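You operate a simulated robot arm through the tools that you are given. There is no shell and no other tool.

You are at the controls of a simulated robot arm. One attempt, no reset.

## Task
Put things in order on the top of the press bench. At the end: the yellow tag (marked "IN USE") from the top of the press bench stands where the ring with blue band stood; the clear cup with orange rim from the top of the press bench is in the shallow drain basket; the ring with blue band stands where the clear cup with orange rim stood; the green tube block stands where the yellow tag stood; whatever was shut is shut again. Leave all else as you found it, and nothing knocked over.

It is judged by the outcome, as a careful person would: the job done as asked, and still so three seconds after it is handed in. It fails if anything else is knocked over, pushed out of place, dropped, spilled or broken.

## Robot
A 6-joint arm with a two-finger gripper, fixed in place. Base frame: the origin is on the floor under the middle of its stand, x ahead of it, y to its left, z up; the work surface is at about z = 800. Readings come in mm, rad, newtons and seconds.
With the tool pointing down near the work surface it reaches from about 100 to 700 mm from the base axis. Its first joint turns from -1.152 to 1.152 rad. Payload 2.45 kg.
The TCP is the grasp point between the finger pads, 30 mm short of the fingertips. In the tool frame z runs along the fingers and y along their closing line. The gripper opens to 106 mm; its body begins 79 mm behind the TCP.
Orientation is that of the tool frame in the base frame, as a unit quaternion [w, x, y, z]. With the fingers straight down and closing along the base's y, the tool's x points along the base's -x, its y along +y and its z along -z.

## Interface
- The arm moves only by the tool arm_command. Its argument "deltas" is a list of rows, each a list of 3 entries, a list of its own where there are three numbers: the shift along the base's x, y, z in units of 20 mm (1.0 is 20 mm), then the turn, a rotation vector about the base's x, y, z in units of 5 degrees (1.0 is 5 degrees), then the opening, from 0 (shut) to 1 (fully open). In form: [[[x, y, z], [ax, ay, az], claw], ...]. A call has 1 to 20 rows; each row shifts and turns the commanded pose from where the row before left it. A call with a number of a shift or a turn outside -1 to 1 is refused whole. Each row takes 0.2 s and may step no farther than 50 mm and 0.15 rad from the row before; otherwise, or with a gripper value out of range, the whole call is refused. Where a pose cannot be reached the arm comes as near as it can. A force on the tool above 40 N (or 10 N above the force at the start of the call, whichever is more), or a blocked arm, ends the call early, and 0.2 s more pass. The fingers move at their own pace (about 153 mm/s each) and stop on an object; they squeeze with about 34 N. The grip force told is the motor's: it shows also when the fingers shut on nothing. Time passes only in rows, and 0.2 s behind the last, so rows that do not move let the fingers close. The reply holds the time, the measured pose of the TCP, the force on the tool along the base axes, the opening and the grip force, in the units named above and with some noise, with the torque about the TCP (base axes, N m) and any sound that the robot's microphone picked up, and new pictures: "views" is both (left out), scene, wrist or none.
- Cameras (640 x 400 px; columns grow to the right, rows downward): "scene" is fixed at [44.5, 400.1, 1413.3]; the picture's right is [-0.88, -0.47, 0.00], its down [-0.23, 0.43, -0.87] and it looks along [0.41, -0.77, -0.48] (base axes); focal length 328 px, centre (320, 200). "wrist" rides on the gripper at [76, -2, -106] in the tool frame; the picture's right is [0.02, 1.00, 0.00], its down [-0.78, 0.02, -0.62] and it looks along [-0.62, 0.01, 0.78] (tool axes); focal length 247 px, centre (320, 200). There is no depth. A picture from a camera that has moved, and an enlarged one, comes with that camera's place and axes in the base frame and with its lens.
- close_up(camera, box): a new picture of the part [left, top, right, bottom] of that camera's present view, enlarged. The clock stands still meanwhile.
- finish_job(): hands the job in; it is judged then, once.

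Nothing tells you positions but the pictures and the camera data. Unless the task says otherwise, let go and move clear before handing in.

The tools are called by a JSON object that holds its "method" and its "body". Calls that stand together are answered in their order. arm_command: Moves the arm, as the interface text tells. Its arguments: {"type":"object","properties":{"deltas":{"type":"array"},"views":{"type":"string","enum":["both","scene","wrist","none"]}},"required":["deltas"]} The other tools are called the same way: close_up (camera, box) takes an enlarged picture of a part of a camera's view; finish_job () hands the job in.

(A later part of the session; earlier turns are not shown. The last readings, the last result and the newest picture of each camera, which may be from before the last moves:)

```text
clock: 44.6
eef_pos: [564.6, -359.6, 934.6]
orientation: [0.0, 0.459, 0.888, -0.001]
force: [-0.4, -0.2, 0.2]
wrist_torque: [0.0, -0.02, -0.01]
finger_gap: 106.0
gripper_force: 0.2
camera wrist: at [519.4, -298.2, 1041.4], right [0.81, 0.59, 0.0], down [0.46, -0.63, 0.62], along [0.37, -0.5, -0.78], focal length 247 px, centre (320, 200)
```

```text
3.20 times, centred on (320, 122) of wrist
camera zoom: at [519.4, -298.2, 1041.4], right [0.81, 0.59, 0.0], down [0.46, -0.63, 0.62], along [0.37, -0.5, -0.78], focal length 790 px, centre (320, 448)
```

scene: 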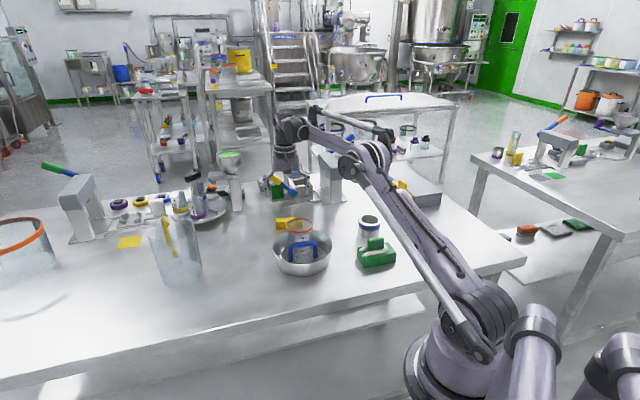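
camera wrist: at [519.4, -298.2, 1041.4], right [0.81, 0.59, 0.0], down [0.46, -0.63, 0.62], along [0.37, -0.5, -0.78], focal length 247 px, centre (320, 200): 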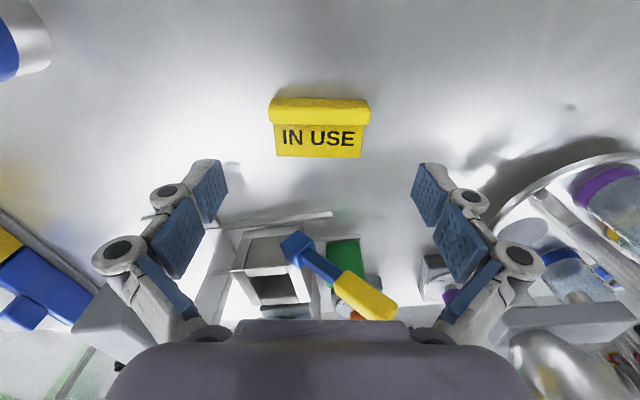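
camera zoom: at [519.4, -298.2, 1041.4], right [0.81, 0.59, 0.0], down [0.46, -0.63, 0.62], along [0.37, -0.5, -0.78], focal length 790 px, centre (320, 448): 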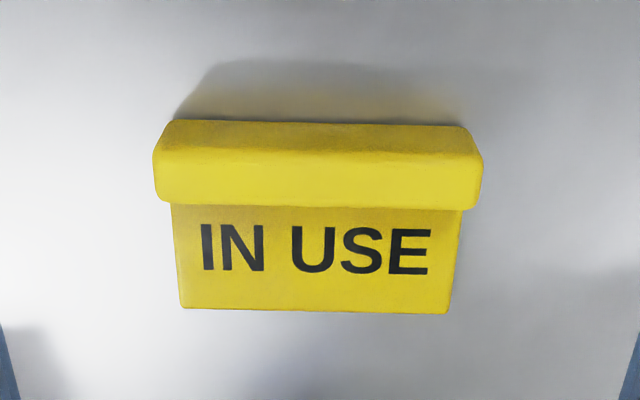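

The gripper is aligned over the bar to within about 1 mm. I'll descend and close on its ends.

{"method": "arm_command", "body": {"deltas": [[[0, 0, -0.9], [0, 0, 0], 1], [[0, 0, -0.9], [0, 0, 0], 1], [[0, 0, -0.9], [0, 0, 0], 1], [[0, 0, -0.9], [0, 0, 0], 1], [[0, 0, -0.9], [0, 0, 0], 1], [[0, 0, -0.5], [0, 0, 0], 1], [[0, 0, 0], [0, 0, 0], 1]]}}

{"method": "close_up", "body": {"camera": "wrist", "box": [160, 80, 480, 280]}}

```text
clock: 46.2
eef_pos: [564.7, -358.7, 835.7]
orientation: [0.0, 0.46, 0.888, -0.001]
force: [-0.7, 0.4, -0.1]
wrist_torque: [0.02, 0.0, -0.03]
finger_gap: 105.9
gripper_force: 0.1
camera wrist: at [519.0, -298.4, 941.2], right [0.8, 0.59, 0.0], down [0.47, -0.63, 0.62], along [0.37, -0.5, -0.78], focal length 247 px, centre (320, 200)
```

scene: 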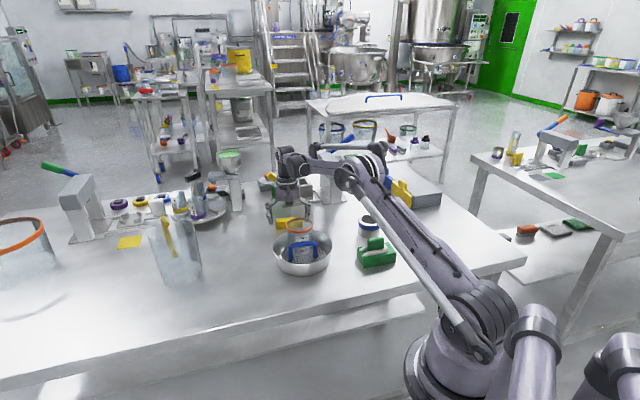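
wrist: 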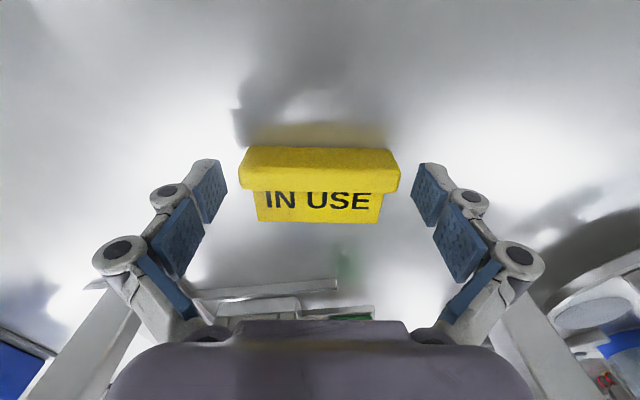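

```text
2.00 times, centred on (320, 180) of wrist
camera zoom: at [519.0, -298.4, 941.2], right [0.8, 0.59, 0.0], down [0.47, -0.63, 0.62], along [0.37, -0.5, -0.78], focal length 494 px, centre (320, 240)
```

zoom: 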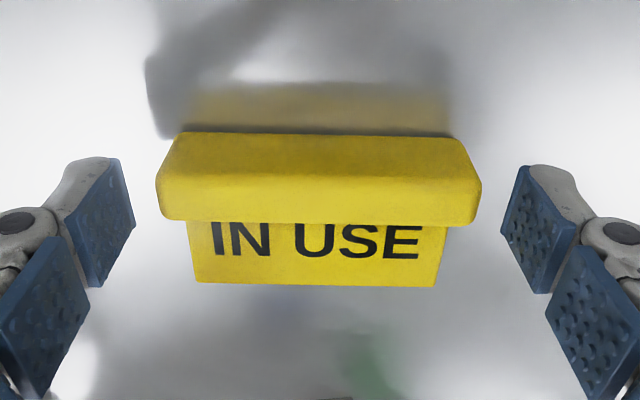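

{"method": "arm_command", "body": {"deltas": [[[0, 0, 0], [0, 0, 0], 0.86], [[0, 0, 0], [0, 0, 0], 0.78], [[0, 0, 0], [0, 0, 0], 0.7], [[0, 0, 0], [0, 0, 0], 0.65], [[0, 0, 0], [0, 0, 0], 0.65]]}}

{"method": "close_up", "body": {"camera": "wrist", "box": [160, 80, 480, 280]}}

```text
clock: 47.4
eef_pos: [564.7, -358.8, 836.3]
orientation: [0.0, 0.46, 0.888, -0.001]
force: [0.1, -0.9, 7.4]
wrist_torque: [-0.05, -0.04, -0.01]
finger_gap: 88.6
gripper_force: 33.9
camera wrist: at [519.0, -298.4, 941.8], right [0.8, 0.59, 0.0], down [0.47, -0.63, 0.62], along [0.37, -0.5, -0.78], focal length 247 px, centre (320, 200)
```

scene: 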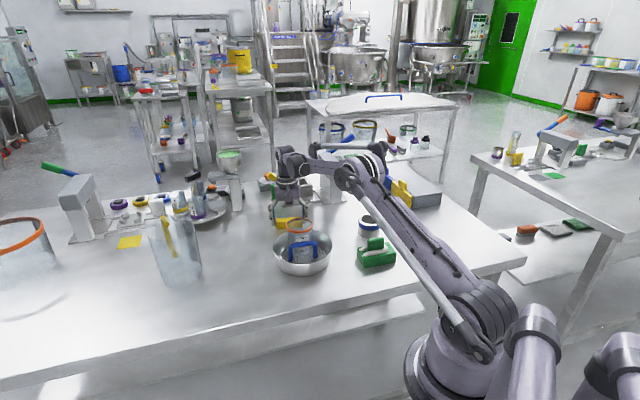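
wrist: 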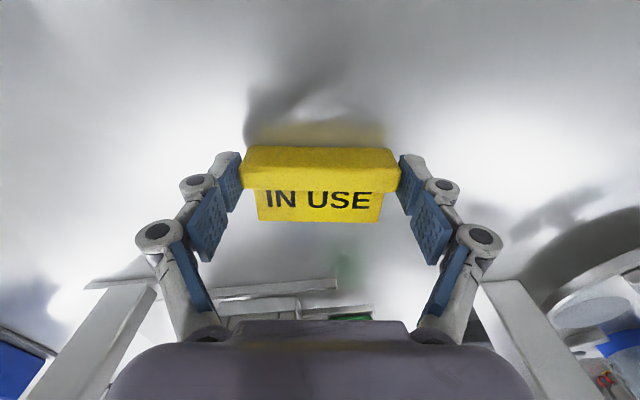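

```text
2.00 times, centred on (320, 180) of wrist
camera zoom: at [519.0, -298.4, 941.8], right [0.8, 0.59, 0.0], down [0.47, -0.63, 0.62], along [0.37, -0.5, -0.78], focal length 494 px, centre (320, 240)
```

zoom: 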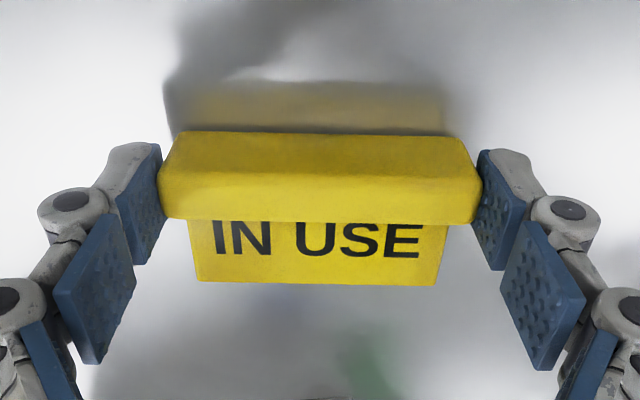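

The tag is gripped at 88.6 mm. I'll lift slightly and check that it stays level.

{"method": "arm_command", "body": {"deltas": [[[0, 0, 0.3], [0, 0, 0], 0.65], [[0, 0, 0.6], [0, 0, 0], 0.65], [[0, 0, 0.6], [0, 0, 0], 0.65], [[0, 0, 0], [0, 0, 0], 0.65]]}}

{"method": "close_up", "body": {"camera": "wrist", "box": [160, 80, 480, 280]}}

{"method": "close_up", "body": {"camera": "scene", "box": [240, 160, 340, 240]}}

```text
clock: 48.4
eef_pos: [564.2, -360.3, 865.5]
orientation: [0.0, 0.46, 0.888, -0.001]
force: [0.0, 0.3, -0.1]
wrist_torque: [-0.01, -0.02, 0.01]
finger_gap: 88.5
gripper_force: 34.0
camera wrist: at [520.0, -297.9, 971.8], right [0.8, 0.59, 0.0], down [0.47, -0.63, 0.62], along [0.37, -0.5, -0.78], focal length 247 px, centre (320, 200)
```

scene: 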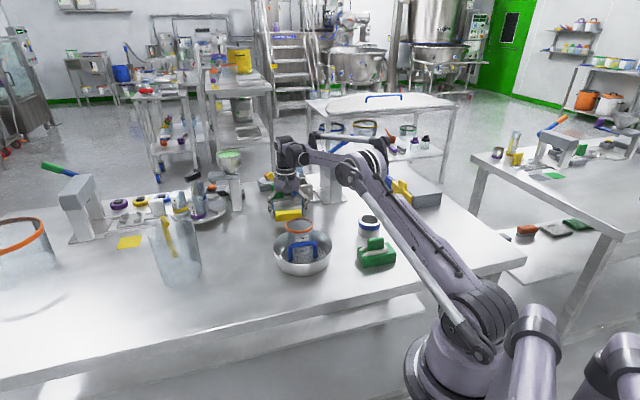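
wrist: 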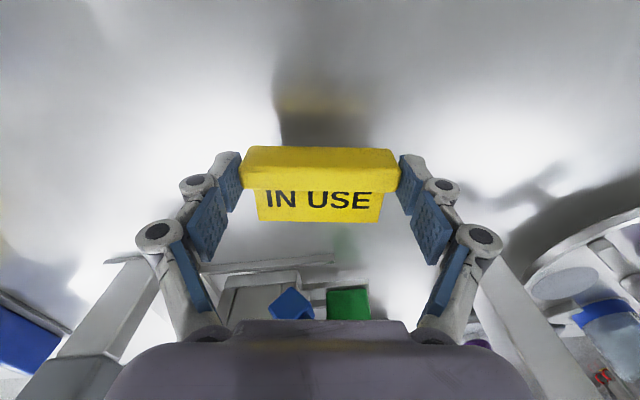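

```text
2.00 times, centred on (320, 180) of wrist
camera zoom: at [520.0, -297.9, 971.8], right [0.8, 0.59, 0.0], down [0.47, -0.63, 0.62], along [0.37, -0.5, -0.78], focal length 494 px, centre (320, 240)
```

zoom: 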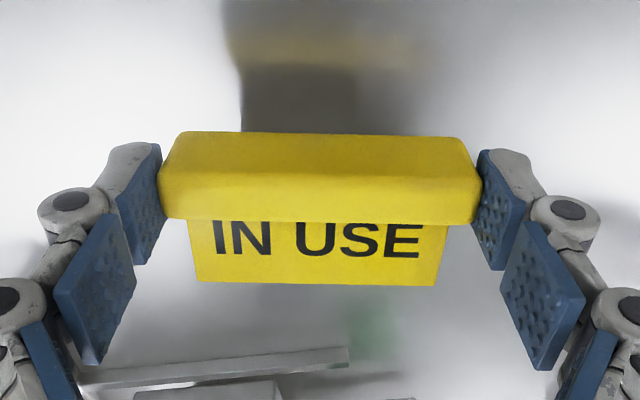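

```text
5.00 times, centred on (290, 200) of scene
camera zoom: at [44.5, 400.1, 1413.3], right [-0.88, -0.47, 0.0], down [-0.23, 0.43, -0.87], along [0.41, -0.77, -0.48], focal length 1638 px, centre (470, 200)
```

zoom: 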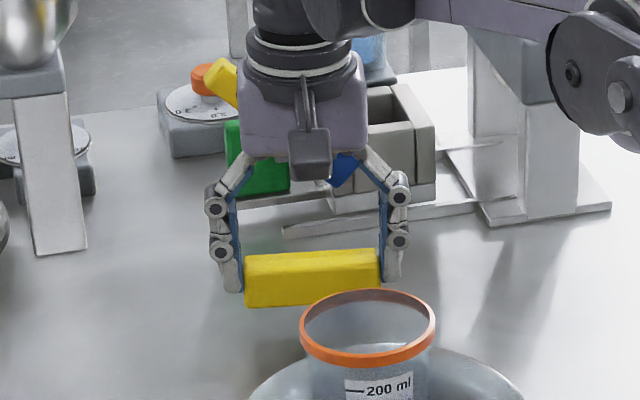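

The tag is held level. I'll carry it to where the ring stood.

{"method": "arm_command", "body": {"deltas": [[[0.3, 0.66, 0.4], [0, 0, 0], 0.65], [[0.39, 0.87, 0.3], [0, 0, 0], 0.65], [[0.4, 0.88, 0], [0, 0, 0], 0.65], [[0.4, 0.88, 0], [0, 0, 0], 0.65], [[0.4, 0.88, 0], [0, 0, 0], 0.65], [[0.4, 0.88, 0], [0, 0, 0], 0.65], [[0.4, 0.88, 0], [0, 0, 0], 0.65], [[0.4, 0.88, 0], [0, 0, 0], 0.65], [[0.39, 0.885, 0], [0, 0, 0], 0.65], [[0, 0, 0], [0, 0, 0], 0.65]]}}

```text
clock: 50.6
eef_pos: [636.0, -205.1, 878.7]
orientation: [0.001, 0.461, 0.888, -0.001]
force: [0.1, 0.0, -0.4]
wrist_torque: [0.03, -0.02, 0.01]
finger_gap: 88.5
gripper_force: 33.5
camera wrist: at [590.2, -142.9, 985.3], right [0.8, 0.59, 0.0], down [0.47, -0.63, 0.62], along [0.37, -0.5, -0.78], focal length 247 px, centre (320, 200)
```

scene: 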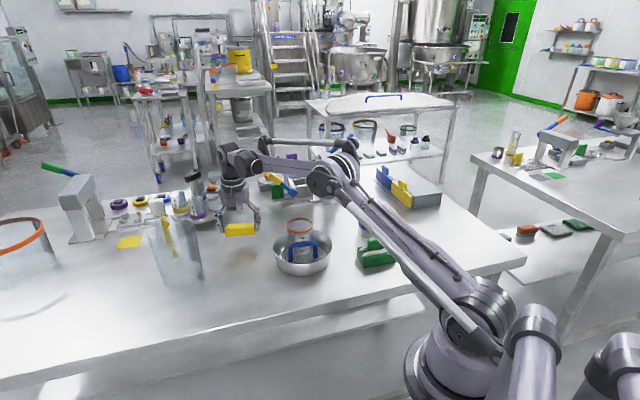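
wrist: 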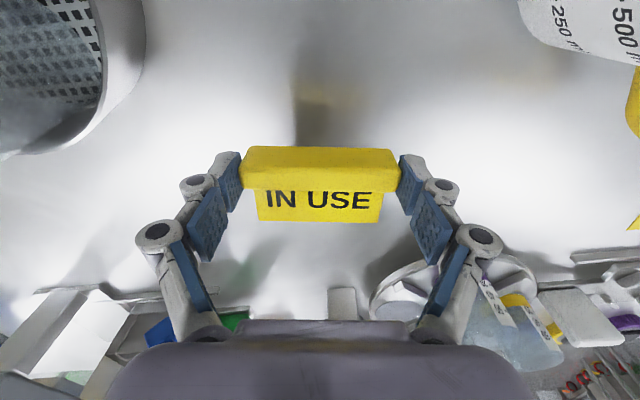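

I'm over the ring's old spot. Lowering the tag.

{"method": "arm_command", "body": {"deltas": [[[0, 0, -0.7], [0, 0, 0], 0.65], [[0, 0, -0.8], [0, 0, 0], 0.65], [[0, 0, -0.5], [0, 0, 0], 0.65], [[0, 0, 0], [0, 0, 0], 0.65]], "views": "none"}}

{"method": "arm_command", "body": {"deltas": [[[0, 0, -0.12], [0, 0, 0], 0.65], [[0, 0, 0], [0, 0, 0], 0.65]], "views": "none"}}

```text
clock: 51.6
eef_pos: [635.3, -205.6, 840.9]
orientation: [0.0, 0.461, 0.888, -0.001]
force: [-0.5, -0.4, -0.7]
wrist_torque: [0.01, -0.03, -0.02]
finger_gap: 88.6
gripper_force: 33.9
```

```text
clock: 52.2
eef_pos: [635.3, -206.2, 836.5]
orientation: [0.0, 0.46, 0.888, -0.002]
force: [1.0, 0.5, -0.7]
wrist_torque: [0.01, 0.0, 0.01]
finger_gap: 88.7
gripper_force: 33.9
```

{"method": "arm_command", "body": {"deltas": [[[0, 0, -0.07], [0, 0, 0], 0.65], [[0, 0, 0], [0, 0, 0], 0.65]], "views": "none"}}

{"method": "arm_command", "body": {"deltas": [[[0, 0, -0.05], [0, 0, 0], 0.65], [[0, 0, 0], [0, 0, 0], 0.65]], "views": "none"}}

```text
clock: 52.8
eef_pos: [633.7, -205.3, 836.2]
orientation: [0.0, 0.461, 0.888, -0.002]
force: [0.5, -0.1, 0.3]
wrist_torque: [-0.01, 0.0, 0.0]
finger_gap: 88.7
gripper_force: 34.4
```

```text
clock: 53.4
eef_pos: [635.4, -205.5, 836.0]
orientation: [0.0, 0.459, 0.888, -0.001]
force: [0.4, -0.9, 6.1]
wrist_torque: [-0.03, -0.03, -0.04]
finger_gap: 88.7
gripper_force: 33.4
```

The tag is touching the bench with a light 6 N. Releasing it.

{"method": "arm_command", "body": {"deltas": [[[0, 0, 0], [0, 0, 0], 0.85], [[0, 0, 0], [0, 0, 0], 0.92], [[0, 0, 0], [0, 0, 0], 1], [[0, 0, 0], [0, 0, 0], 1]]}}

{"method": "close_up", "body": {"camera": "wrist", "box": [160, 80, 480, 280]}}

{"method": "close_up", "body": {"camera": "scene", "box": [200, 180, 300, 260]}}

```text
clock: 54.4
eef_pos: [634.9, -206.3, 835.1]
orientation: [0.001, 0.46, 0.888, -0.001]
force: [-0.1, 1.0, -0.3]
wrist_torque: [0.0, 0.03, -0.03]
finger_gap: 106.0
gripper_force: 0.0
camera wrist: at [589.6, -144.0, 941.5], right [0.8, 0.59, 0.0], down [0.47, -0.63, 0.62], along [0.37, -0.5, -0.78], focal length 247 px, centre (320, 200)
```

scene: 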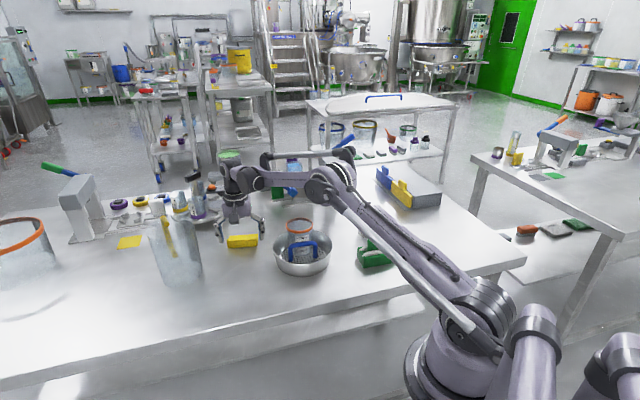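
wrist: 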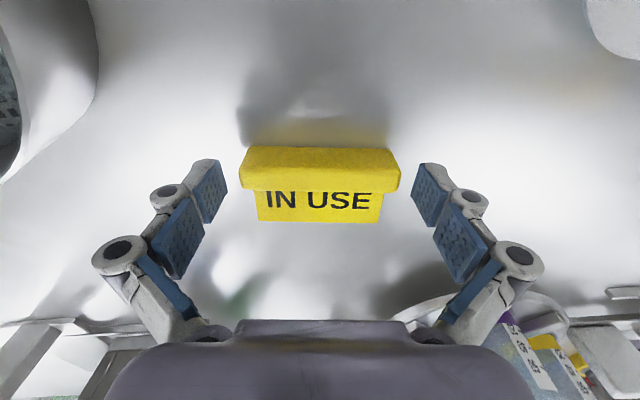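

```text
2.00 times, centred on (320, 180) of wrist
camera zoom: at [589.6, -144.0, 941.5], right [0.8, 0.59, 0.0], down [0.47, -0.63, 0.62], along [0.37, -0.5, -0.78], focal length 494 px, centre (320, 240)
```

zoom: 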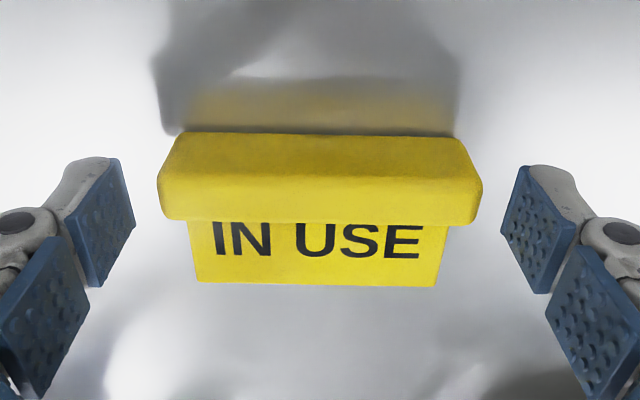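

```text
5.00 times, centred on (250, 220) of scene
camera zoom: at [44.5, 400.1, 1413.3], right [-0.88, -0.47, 0.0], down [-0.23, 0.43, -0.87], along [0.41, -0.77, -0.48], focal length 1638 px, centre (670, 100)
```

zoom: 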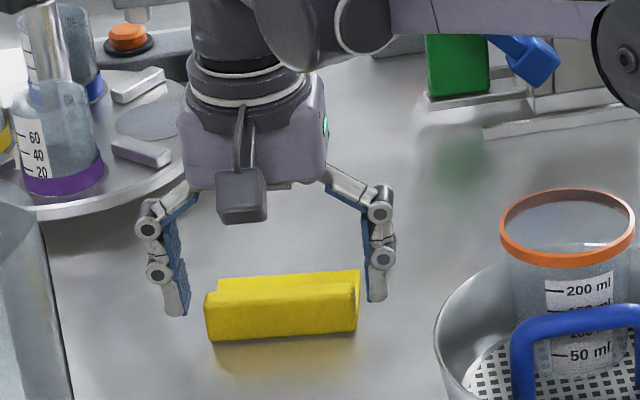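

The tag now stands in the ring's old place. I'll rise and travel back to look at the green block.

{"method": "arm_command", "body": {"deltas": [[[0, 0, 0.5], [0, 0, 0], 1], [[0, 0, 0.9], [0, 0, 0], 1], [[0, 0, 1], [0, 0, 0], 1], [[0, 0, 1], [0, 0, 0], 1], [[0, 0, 1], [0, 0, 0], 1], [[0, 0, 1], [0, 0, 0], 1], [[-0.5, 0, 1], [0, 0, 0], 1], [[-0.9, -0.1, 0.6], [0, 0, 0.25], 1], [[-1, -0.1, 0], [0, 0, 0.25], 1], [[-1, -0.1, 0], [0, 0, 0.25], 1], [[-1, -0.1, 0], [0, 0, 0.21], 1], [[-1, -0.1, 0], [0, 0, 0], 1], [[-1, -0.1, 0], [0, 0, 0], 1], [[-1, -0.1, 0], [0, 0, 0], 1], [[-1, -0.1, 0], [0, 0, 0], 1], [[-1, -0.1, 0], [0, 0, 0], 1], [[-1, -0.1, 0], [0, 0, 0], 1], [[-1, -0.1, 0], [0, 0, 0], 1], [[-1, -0.1, 0], [0, 0, 0], 1], [[-1, -0.1, 0], [0, 0, 0], 1]], "views": "none"}}

{"method": "arm_command", "body": {"deltas": [[[-1, -0.1, 0], [0, 0, 0], 1], [[-1, -0.1, 0], [0, 0, 0], 1], [[-1, -0.1, 0], [0, 0, 0], 1], [[-1, -0.1, 0], [0, 0, 0], 1], [[-1, -0.1, 0], [0, 0, 0], 1], [[-1, -0.1, 0], [0, 0, 0], 1], [[-1, -0.1, 0], [0, 0, 0], 1], [[-1, -0.1, 0], [0, 0, 0], 1], [[-1, -0.1, 0], [0, 0, 0], 1], [[-0.1, -0.1, 0], [0, 0, 0], 1], [[0, 0, 0], [0, 0, 0], 1]]}}

```text
clock: 58.6
eef_pos: [366.5, -230.2, 974.4]
orientation: [0.0, 0.423, 0.906, -0.001]
force: [-0.3, 0.6, -0.1]
wrist_torque: [-0.02, 0.0, -0.05]
finger_gap: 106.2
gripper_force: 0.2
```

```text
clock: 61.0
eef_pos: [185.0, -251.2, 974.0]
orientation: [0.0, 0.422, 0.906, -0.001]
force: [0.1, -0.1, -0.7]
wrist_torque: [-0.01, 0.02, 0.01]
finger_gap: 106.0
gripper_force: 0.2
camera wrist: at [134.5, -193.9, 1080.8], right [0.75, 0.66, 0.0], down [0.52, -0.59, 0.62], along [0.41, -0.47, -0.78], focal length 247 px, centre (320, 200)
```

scene: 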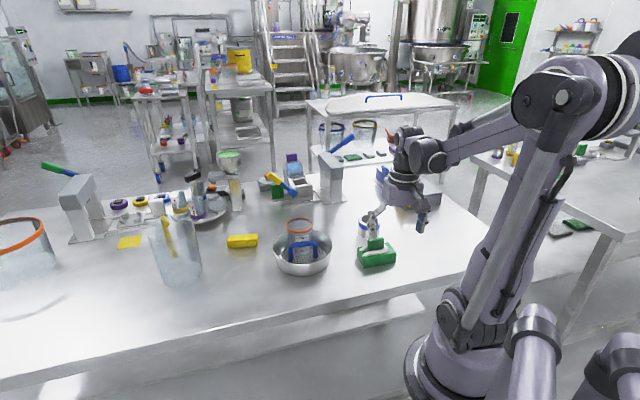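
wrist: 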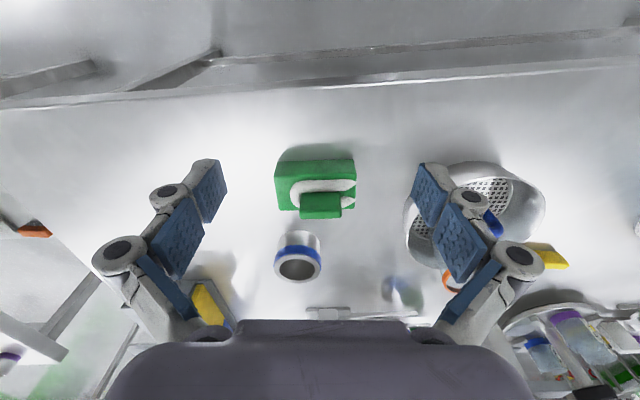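

{"method": "close_up", "body": {"camera": "wrist", "box": [250, 130, 380, 230]}}

{"method": "close_up", "body": {"camera": "scene", "box": [345, 215, 409, 275]}}

{"method": "close_up", "body": {"camera": "scene", "box": [210, 180, 420, 305]}}

```text
4.00 times, centred on (315, 180) of wrist
camera zoom: at [134.5, -193.9, 1080.8], right [0.75, 0.66, 0.0], down [0.52, -0.59, 0.62], along [0.41, -0.47, -0.78], focal length 988 px, centre (340, 280)
```

zoom: 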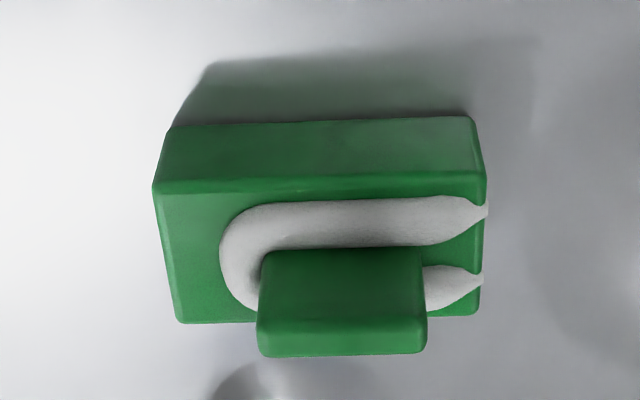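

```text
6.67 times, centred on (377, 245) of scene
camera zoom: at [44.5, 400.1, 1413.3], right [-0.88, -0.47, 0.0], down [-0.23, 0.43, -0.87], along [0.41, -0.77, -0.48], focal length 2184 px, centre (-60, -100)
```

zoom: 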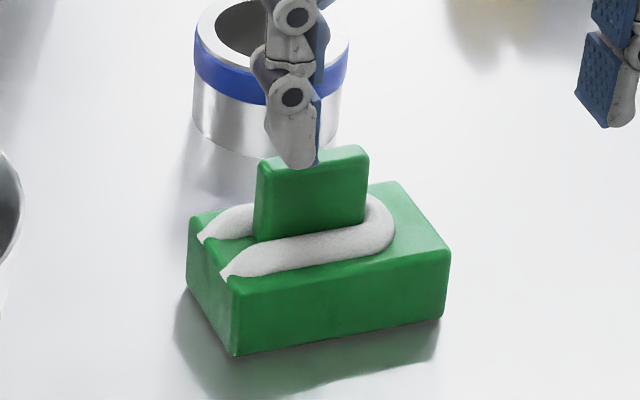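

```text
3.05 times, centred on (315, 242) of scene
camera zoom: at [44.5, 400.1, 1413.3], right [-0.88, -0.47, 0.0], down [-0.23, 0.43, -0.87], along [0.41, -0.77, -0.48], focal length 999 px, centre (335, 70)
```

zoom: 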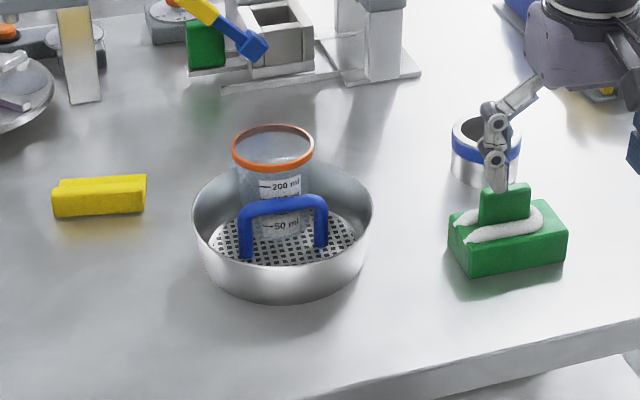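

The green block body is about 97×52×37 mm, centred near (252,-336), with its long axis about 44° from x. I'll rotate the gripper so it closes across the block's 52 mm width and move above it.

{"method": "arm_command", "body": {"deltas": [[[0.177, -0.222, 0], [0, 0, 0.99], 1], [[0.177, -0.222, 0], [0, 0, 0.99], 1], [[0.177, -0.222, 0], [0, 0, 0.99], 1], [[0.177, -0.222, 0], [0, 0, 0.99], 1], [[0.177, -0.222, 0], [0, 0, 0.99], 1], [[0.177, -0.222, 0], [0, 0, 0.99], 1], [[0.177, -0.222, 0], [0, 0, 0.99], 1], [[0.177, -0.222, 0], [0, 0, 0.99], 1], [[0.177, -0.222, 0], [0, 0, 0.99], 1], [[0.177, -0.222, 0], [0, 0, 0.99], 1], [[0.177, -0.222, 0], [0, 0, 0.99], 1], [[0.177, -0.222, 0], [0, 0, 0.99], 1], [[0.177, -0.222, 0], [0, 0, 0.99], 1], [[0.177, -0.222, 0], [0, 0, 0.99], 1], [[0.177, -0.222, 0], [0, 0, 0.99], 1], [[0.177, -0.222, 0], [0, 0, 0.99], 1], [[0.177, -0.222, 0], [0, 0, 0.99], 1], [[0.177, -0.222, 0], [0, 0, 0.99], 1], [[0.177, -0.222, 0], [0, 0, 0.99], 1], [[0, 0, 0], [0, 0, 0], 1]]}}

{"method": "close_up", "body": {"camera": "wrist", "box": [220, 40, 420, 200]}}

```text
clock: 65.2
eef_pos: [251.3, -336.5, 975.3]
orientation: [0.001, -0.375, 0.927, 0.0]
force: [0.3, 0.6, 0.1]
wrist_torque: [0.02, 0.0, 0.02]
finger_gap: 106.0
gripper_force: 0.0
camera wrist: at [197.3, -390.8, 1081.2], right [-0.71, 0.7, 0.0], down [0.55, 0.56, 0.62], along [0.44, 0.44, -0.78], focal length 247 px, centre (320, 200)
```

scene: 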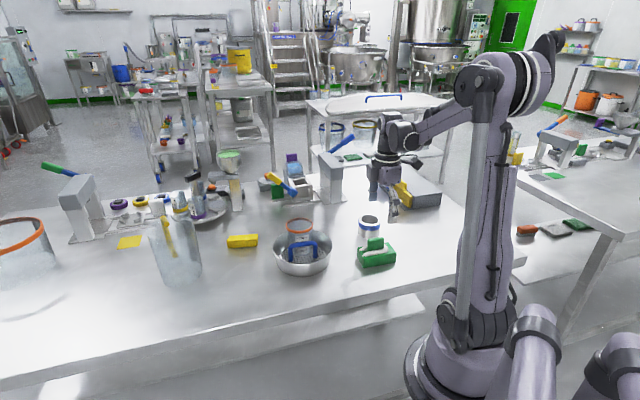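
wrist: 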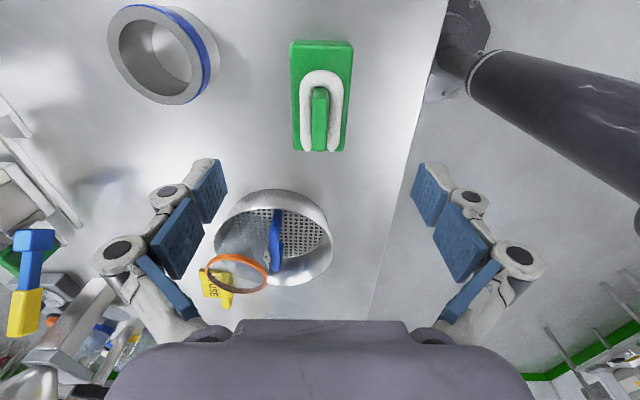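

```text
2.50 times, centred on (320, 120) of wrist
camera zoom: at [197.3, -390.8, 1081.2], right [-0.71, 0.7, 0.0], down [0.55, 0.56, 0.62], along [0.44, 0.44, -0.78], focal length 617 px, centre (320, 400)
```

zoom: 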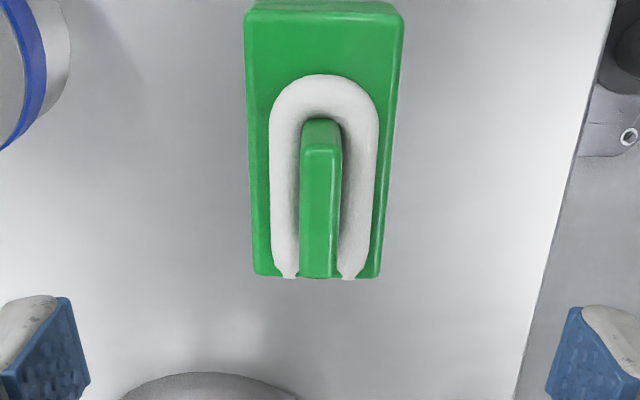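

The gripper is centred and aligned over the green block. I'll descend with the fingers part-open to keep clear of the ring.

{"method": "arm_command", "body": {"deltas": [[[0, 0, -0.9], [0, 0, 0], 0.85], [[0, 0, -0.95], [0, 0, 0], 0.82], [[0, 0, -0.95], [0, 0, 0], 0.82], [[0, 0, -0.95], [0, 0, 0], 0.82], [[0, 0, -0.95], [0, 0, 0], 0.82], [[0, 0, 0], [0, 0, 0], 0.82]]}}

{"method": "close_up", "body": {"camera": "wrist", "box": [160, 0, 480, 240]}}

{"method": "close_up", "body": {"camera": "scene", "box": [325, 180, 425, 280]}}

```text
clock: 66.6
eef_pos: [248.9, -335.2, 881.5]
orientation: [0.002, -0.375, 0.927, -0.001]
force: [0.0, 0.1, 0.3]
wrist_torque: [0.01, 0.01, -0.03]
finger_gap: 86.9
gripper_force: 0.0
camera wrist: at [195.8, -389.9, 986.7], right [-0.71, 0.7, 0.0], down [0.55, 0.56, 0.62], along [0.44, 0.44, -0.78], focal length 247 px, centre (320, 200)
```

scene: 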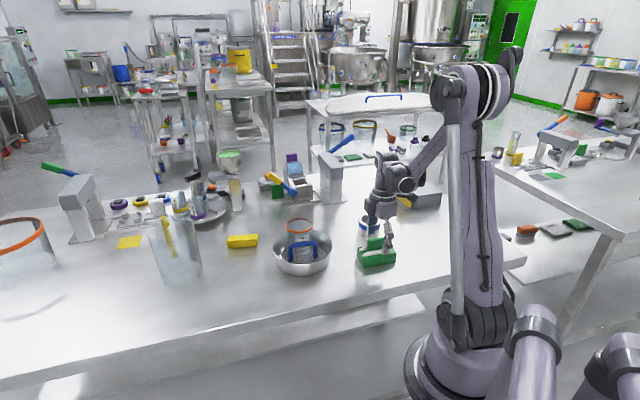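
wrist: 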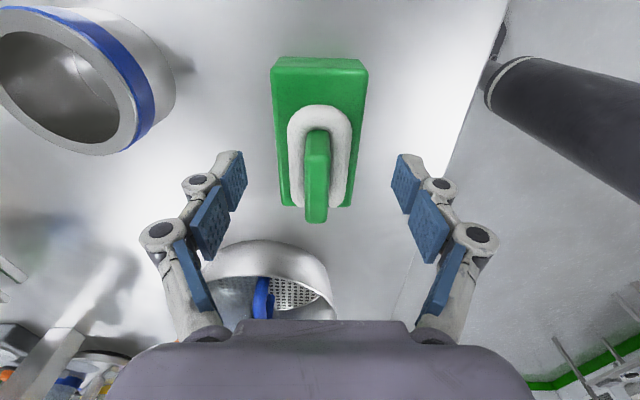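

```text
1.67 times, centred on (320, 120) of wrist
camera zoom: at [195.8, -389.9, 986.7], right [-0.71, 0.7, 0.0], down [0.55, 0.56, 0.62], along [0.44, 0.44, -0.78], focal length 412 px, centre (320, 333)
```

zoom: 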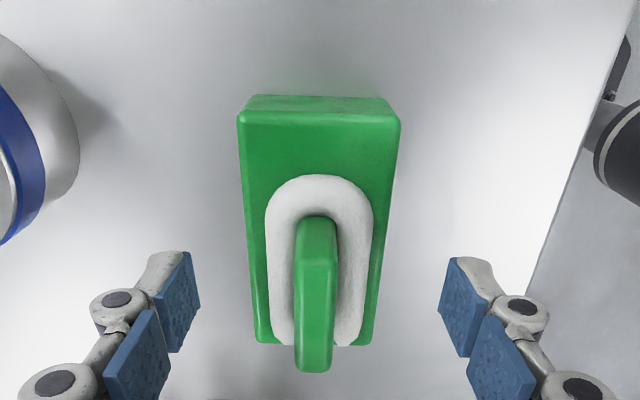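

```text
4.00 times, centred on (375, 230) of scene
camera zoom: at [44.4, 400.1, 1413.3], right [-0.88, -0.47, 0.0], down [-0.23, 0.43, -0.87], along [0.41, -0.77, -0.48], focal length 1311 px, centre (100, 80)
```

zoom: 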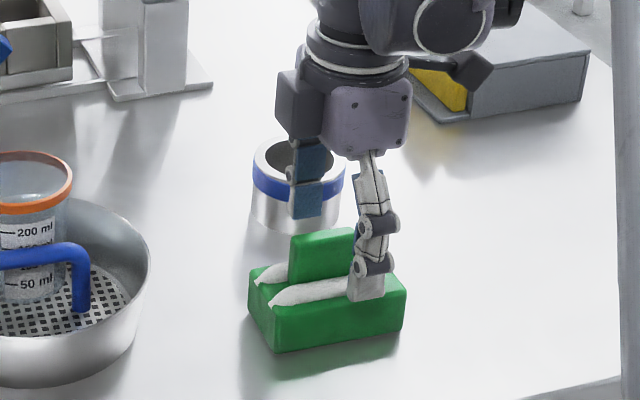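

{"method": "arm_command", "body": {"deltas": [[[0, 0, -0.8], [0, 0, 0], 0.82], [[0, 0, -0.8], [0, 0, 0], 0.82], [[0, 0, -0.6], [0, 0, 0], 0.82], [[0, 0, 0], [0, 0, 0], 0.82]]}}

{"method": "close_up", "body": {"camera": "wrist", "box": [160, 40, 480, 240]}}

{"method": "close_up", "body": {"camera": "scene", "box": [325, 180, 425, 280]}}

```text
clock: 67.6
eef_pos: [250.7, -333.8, 838.8]
orientation: [0.001, -0.375, 0.927, -0.001]
force: [-0.5, -0.3, -0.6]
wrist_torque: [0.01, 0.0, 0.03]
finger_gap: 86.8
gripper_force: 0.0
camera wrist: at [197.6, -388.9, 944.0], right [-0.71, 0.7, 0.0], down [0.55, 0.56, 0.62], along [0.44, 0.44, -0.78], focal length 247 px, centre (320, 200)
```

scene: 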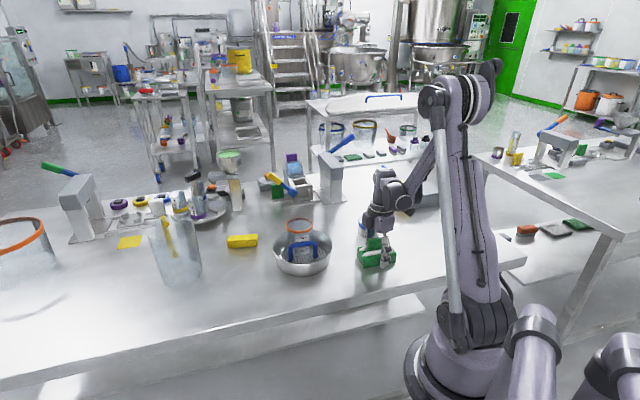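
wrist: 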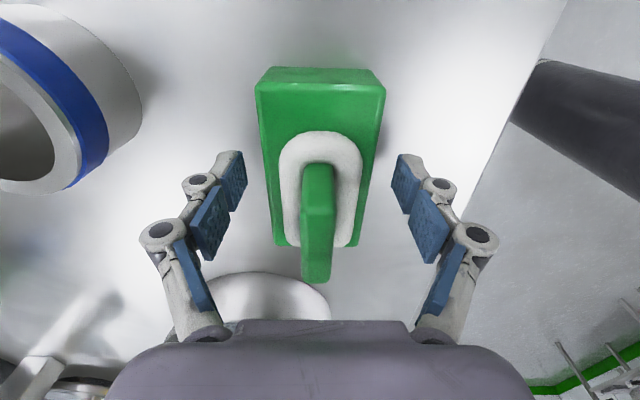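

```text
2.00 times, centred on (320, 140) of wrist
camera zoom: at [197.6, -388.9, 944.0], right [-0.71, 0.7, 0.0], down [0.55, 0.56, 0.62], along [0.44, 0.44, -0.78], focal length 494 px, centre (320, 320)
```

zoom: 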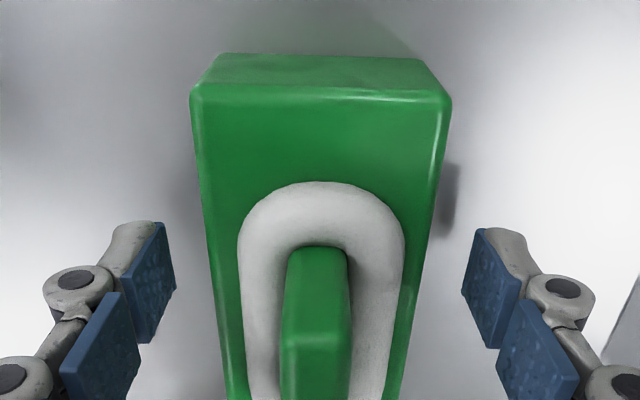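

```text
4.00 times, centred on (375, 230) of scene
camera zoom: at [44.5, 400.1, 1413.3], right [-0.88, -0.47, 0.0], down [-0.23, 0.43, -0.87], along [0.41, -0.77, -0.48], focal length 1311 px, centre (100, 80)
```

zoom: 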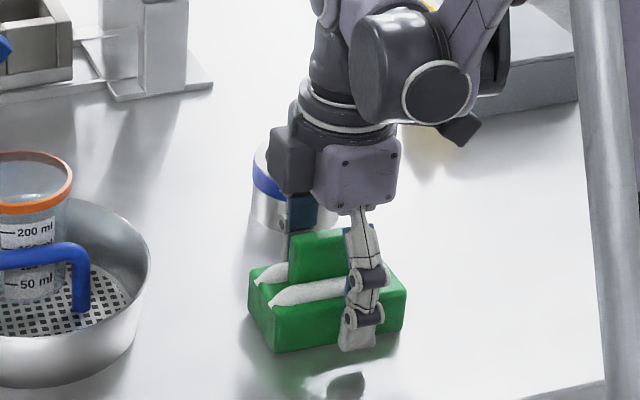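

The fingers straddle the block body. Closing gently.

{"method": "arm_command", "body": {"deltas": [[[0, 0, 0], [0, 0, 0], 0.7], [[0, 0, 0], [0, 0, 0], 0.6], [[0, 0, 0], [0, 0, 0], 0.54], [[0, 0, 0], [0, 0, 0], 0.48], [[0, 0, 0], [0, 0, 0], 0.4], [[0, 0, 0], [0, 0, 0], 0.4]]}}

{"method": "close_up", "body": {"camera": "wrist", "box": [160, 40, 480, 240]}}

```text
clock: 69.0
eef_pos: [250.8, -334.6, 838.2]
orientation: [0.001, -0.375, 0.927, -0.001]
force: [0.0, -1.1, 5.7]
wrist_torque: [-0.01, -0.03, -0.05]
finger_gap: 55.3
gripper_force: 33.8
camera wrist: at [197.6, -389.0, 944.2], right [-0.71, 0.7, 0.0], down [0.55, 0.56, 0.62], along [0.44, 0.44, -0.78], focal length 247 px, centre (320, 200)
```

scene: 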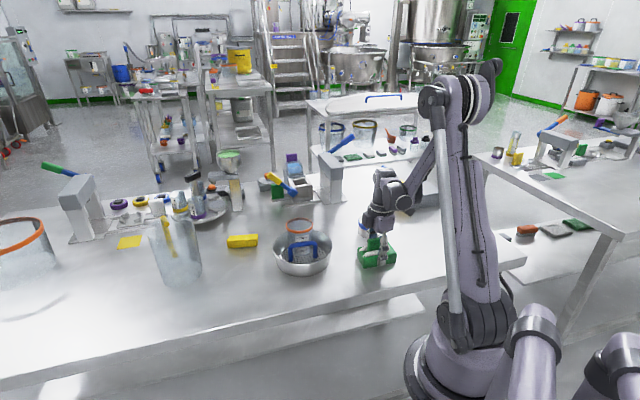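
wrist: 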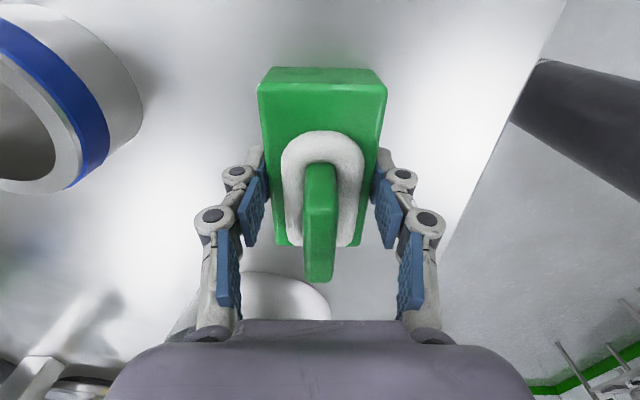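

```text
2.00 times, centred on (320, 140) of wrist
camera zoom: at [197.6, -389.0, 944.2], right [-0.71, 0.7, 0.0], down [0.55, 0.56, 0.62], along [0.44, 0.44, -0.78], focal length 494 px, centre (320, 320)
```

zoom: 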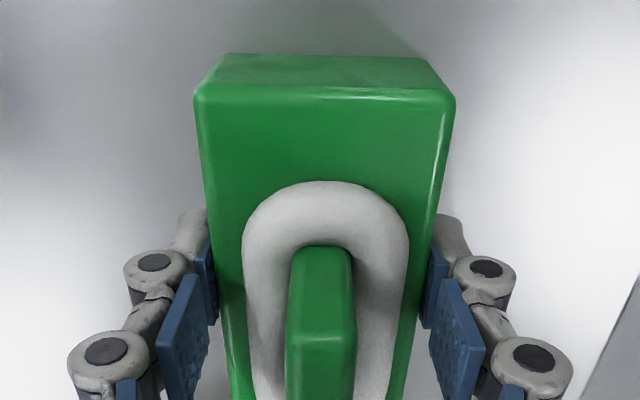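

The block is gripped firmly at 55 mm. I'll lift a little first to check it.

{"method": "arm_command", "body": {"deltas": [[[0, 0, 0.3], [0, 0, 0], 0.4], [[0, 0, 0.6], [0, 0, 0], 0.4], [[0, 0, 0], [0, 0, 0], 0.4]]}}

{"method": "close_up", "body": {"camera": "scene", "box": [325, 180, 425, 280]}}

{"method": "close_up", "body": {"camera": "wrist", "box": [160, 40, 480, 240]}}

```text
clock: 69.8
eef_pos: [251.8, -334.8, 856.1]
orientation: [0.001, -0.374, 0.928, 0.0]
force: [-0.3, 0.2, -1.4]
wrist_torque: [0.03, 0.01, 0.01]
finger_gap: 55.2
gripper_force: 34.2
camera wrist: at [197.1, -389.8, 961.8], right [-0.71, 0.7, 0.0], down [0.55, 0.56, 0.62], along [0.44, 0.44, -0.78], focal length 247 px, centre (320, 200)
```

scene: 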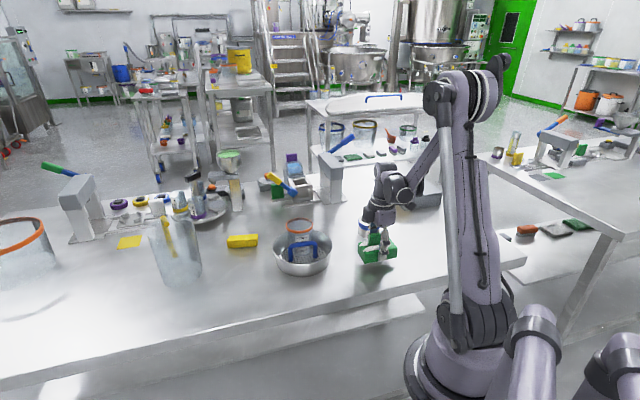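
wrist: 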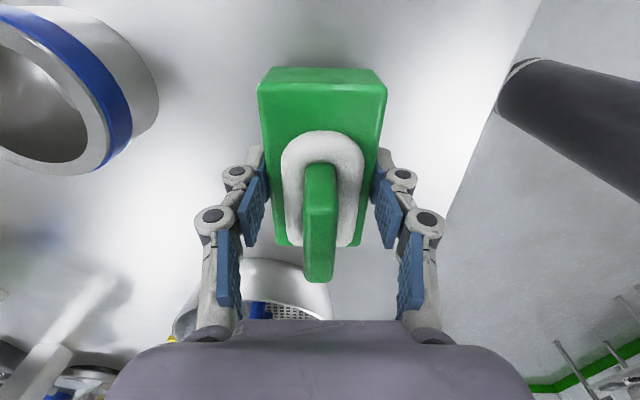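

```text
4.00 times, centred on (375, 230) of scene
camera zoom: at [44.5, 400.1, 1413.3], right [-0.88, -0.47, 0.0], down [-0.23, 0.43, -0.87], along [0.41, -0.77, -0.48], focal length 1311 px, centre (100, 80)
```

zoom: 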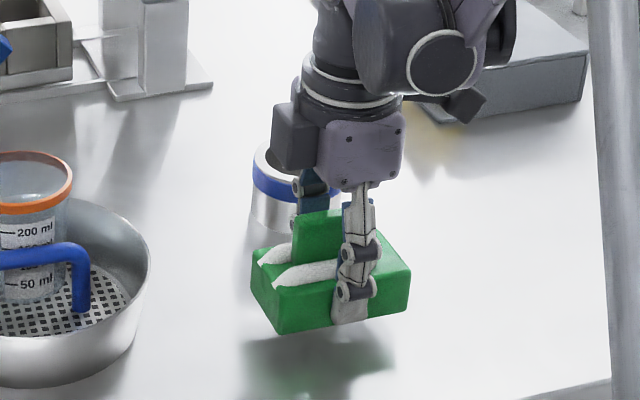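

```text
2.00 times, centred on (320, 140) of wrist
camera zoom: at [197.1, -389.8, 961.8], right [-0.71, 0.7, 0.0], down [0.55, 0.56, 0.62], along [0.44, 0.44, -0.78], focal length 494 px, centre (320, 320)
```

zoom: 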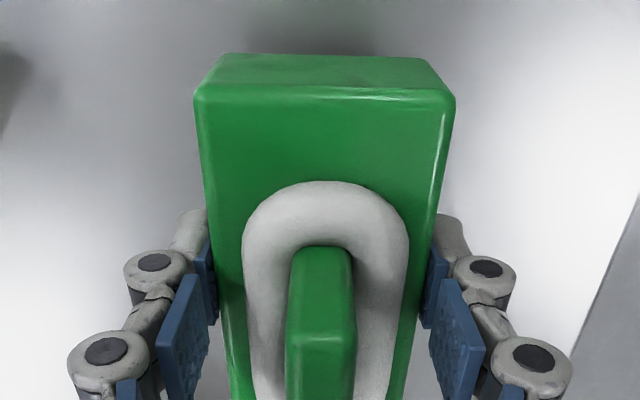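

The block is held level. I'll lift it well above the cup height and carry it to the tag's old place at (579,-379).

{"method": "arm_command", "body": {"deltas": [[[0, 0, 0.8], [0, 0, 0], 0.4], [[0, 0, 1], [0, 0, 0], 0.4], [[0, 0, 1], [0, 0, 0], 0.4], [[0, 0, 1], [0, 0, 0], 0.4], [[0, 0, 1], [0, 0, 0], 0.4], [[0.4, -0.05, 0.5], [0, 0, 0], 0.4], [[0.8, -0.1, 0], [0, 0, 0], 0.4], [[0.96, -0.129, 0], [0, 0, 0], 0.4], [[0.96, -0.129, 0], [0, 0, 0], 0.4], [[0.96, -0.129, 0], [0, 0, 0], 0.4], [[0.96, -0.129, 0], [0, 0, 0], 0.4], [[0.96, -0.129, 0], [0, 0, 0], 0.4], [[0.96, -0.129, 0], [0, 0, 0], 0.4], [[0.96, -0.129, 0], [0, 0, 0], 0.4], [[0.96, -0.129, 0], [0, 0, 0], 0.4], [[0.96, -0.129, 0], [0, 0, 0], 0.4], [[0.96, -0.129, 0], [0, 0, 0], 0.4], [[0, 0, 0], [0, 0, 0], 0.4]]}}

```text
clock: 73.6
eef_pos: [467.5, -364.2, 960.5]
orientation: [0.001, -0.375, 0.927, -0.001]
force: [-0.5, 0.2, -1.8]
wrist_torque: [-0.02, -0.01, 0.01]
finger_gap: 55.3
gripper_force: 33.7
camera wrist: at [413.8, -419.3, 1066.5], right [-0.71, 0.7, 0.0], down [0.55, 0.56, 0.62], along [0.44, 0.44, -0.78], focal length 247 px, centre (320, 200)
```

scene: 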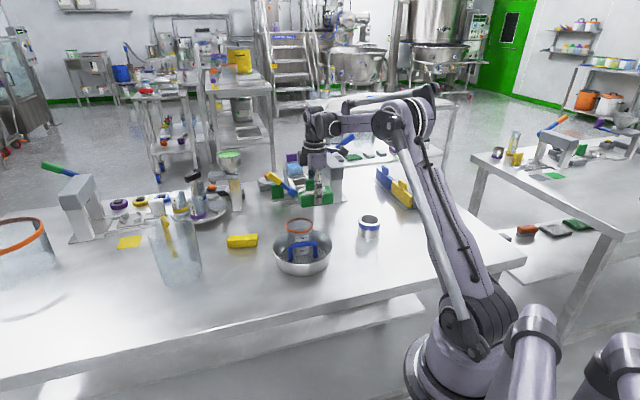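
wrist: 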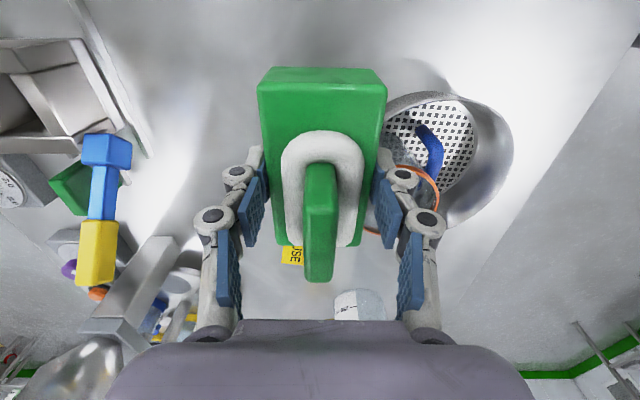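

The block is past the cup. I'll carry on to the tag's old place, lowering gradually and keeping clear of the press lever.

{"method": "arm_command", "body": {"deltas": [[[0.92, -0.126, 0], [0, 0, 0], 0.4], [[0.92, -0.126, 0], [0, 0, 0], 0.4], [[0.92, -0.126, -0.6], [0, 0, 0], 0.4], [[0.92, -0.126, -0.8], [0, 0, 0], 0.4], [[0.92, -0.126, -0.8], [0, 0, 0], 0.4], [[0.92, -0.126, -0.8], [0, 0, 0], 0.4], [[0, 0, 0], [0, 0, 0], 0.4]]}}

{"method": "close_up", "body": {"camera": "scene", "box": [230, 140, 350, 240]}}

```text
clock: 75.2
eef_pos: [575.4, -380.6, 901.5]
orientation: [0.001, -0.374, 0.927, -0.001]
force: [-0.1, 0.0, -1.7]
wrist_torque: [0.01, -0.01, 0.02]
finger_gap: 55.2
gripper_force: 34.4
camera wrist: at [522.7, -434.5, 1007.4], right [-0.71, 0.7, 0.0], down [0.55, 0.56, 0.62], along [0.44, 0.44, -0.78], focal length 247 px, centre (320, 200)
```

scene: 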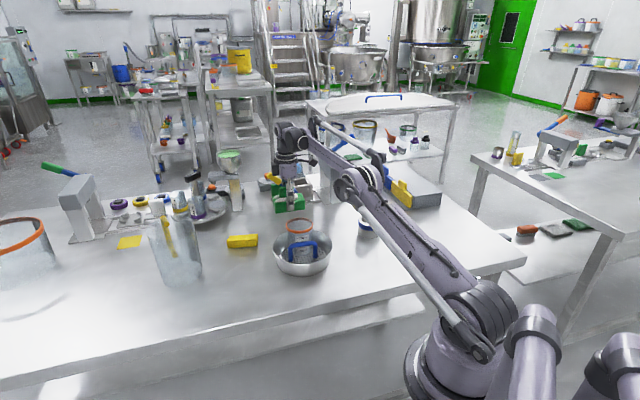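
wrist: 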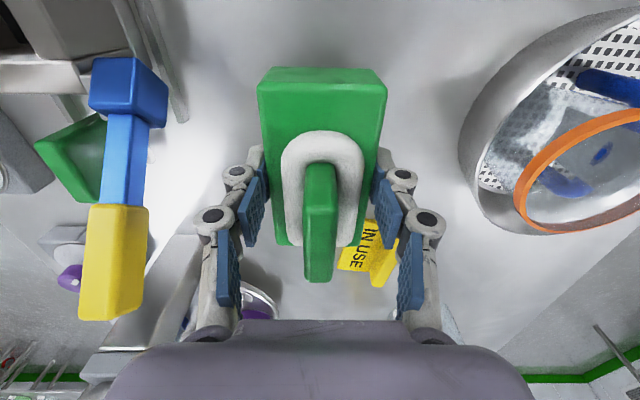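

```text
4.00 times, centred on (290, 190) of scene
camera zoom: at [44.5, 400.1, 1413.3], right [-0.88, -0.47, 0.0], down [-0.23, 0.43, -0.87], along [0.41, -0.77, -0.48], focal length 1311 px, centre (440, 240)
```

zoom: 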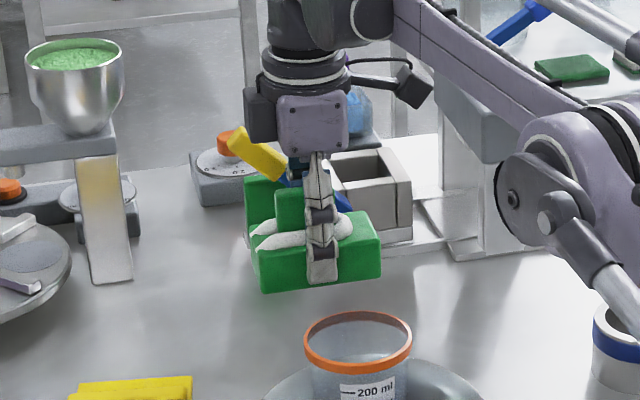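

Clearances to the press lever look fine (more than 40 mm). Lowering the block.

{"method": "arm_command", "body": {"deltas": [[[0, 0, -0.7], [0, 0, 0], 0.4], [[0, 0, -0.8], [0, 0, 0], 0.4], [[0, 0, -0.8], [0, 0, 0], 0.4], [[0, 0, -0.6], [0, 0, 0], 0.4], [[0, 0, 0], [0, 0, 0], 0.4]]}}

{"method": "arm_command", "body": {"deltas": [[[0, 0, -0.15], [0, 0, 0], 0.4], [[0, 0, 0], [0, 0, 0], 0.4]], "views": "none"}}

```text
clock: 76.4
eef_pos: [576.2, -379.8, 843.5]
orientation: [0.002, -0.374, 0.927, -0.001]
force: [0.4, -0.7, -1.8]
wrist_torque: [0.01, 0.03, -0.01]
finger_gap: 55.4
gripper_force: 33.8
camera wrist: at [523.1, -433.9, 949.8], right [-0.71, 0.7, 0.0], down [0.55, 0.56, 0.62], along [0.44, 0.44, -0.78], focal length 247 px, centre (320, 200)
```

scene: 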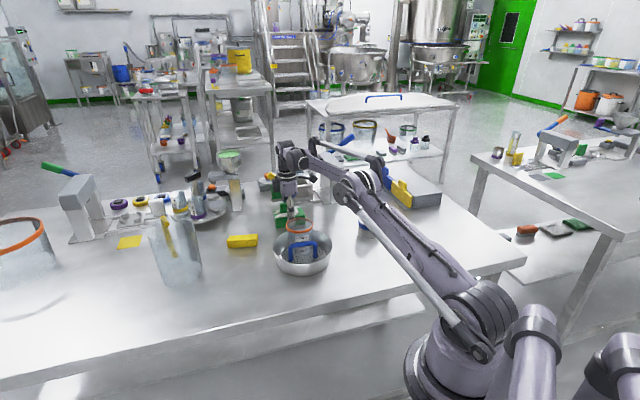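
wrist: 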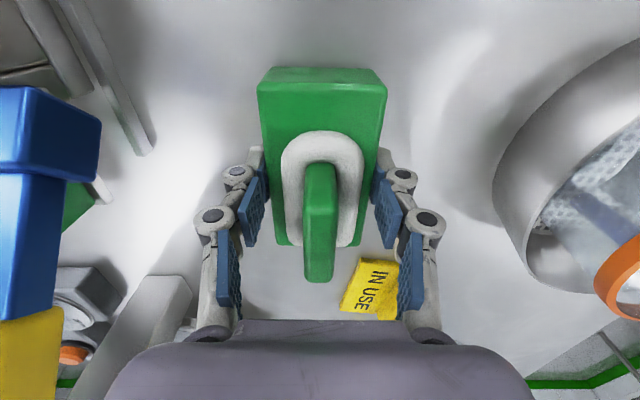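

```text
clock: 77.0
eef_pos: [577.1, -379.2, 840.2]
orientation: [0.0, -0.374, 0.927, 0.0]
force: [-1.0, -0.2, -2.9]
wrist_torque: [-0.01, 0.0, 0.01]
finger_gap: 55.3
gripper_force: 33.8
```

{"method": "arm_command", "body": {"deltas": [[[0, 0, -0.1], [0, 0, 0], 0.4], [[0, 0, 0], [0, 0, 0], 0.4]], "views": "none"}}

{"method": "arm_command", "body": {"deltas": [[[0, 0, -0.06], [0, 0, 0], 0.4], [[0, 0, 0], [0, 0, 0], 0.4]], "views": "none"}}

```text
clock: 77.6
eef_pos: [576.3, -379.1, 837.6]
orientation: [0.001, -0.376, 0.927, 0.0]
force: [0.5, 0.5, -0.2]
wrist_torque: [-0.04, -0.03, 0.01]
finger_gap: 55.1
gripper_force: 33.5
```

```text
clock: 78.2
eef_pos: [576.5, -379.2, 837.1]
orientation: [0.001, -0.375, 0.927, 0.0]
force: [-0.3, 0.0, 17.0]
wrist_torque: [-0.02, 0.01, 0.0]
finger_gap: 55.1
gripper_force: 34.2
```

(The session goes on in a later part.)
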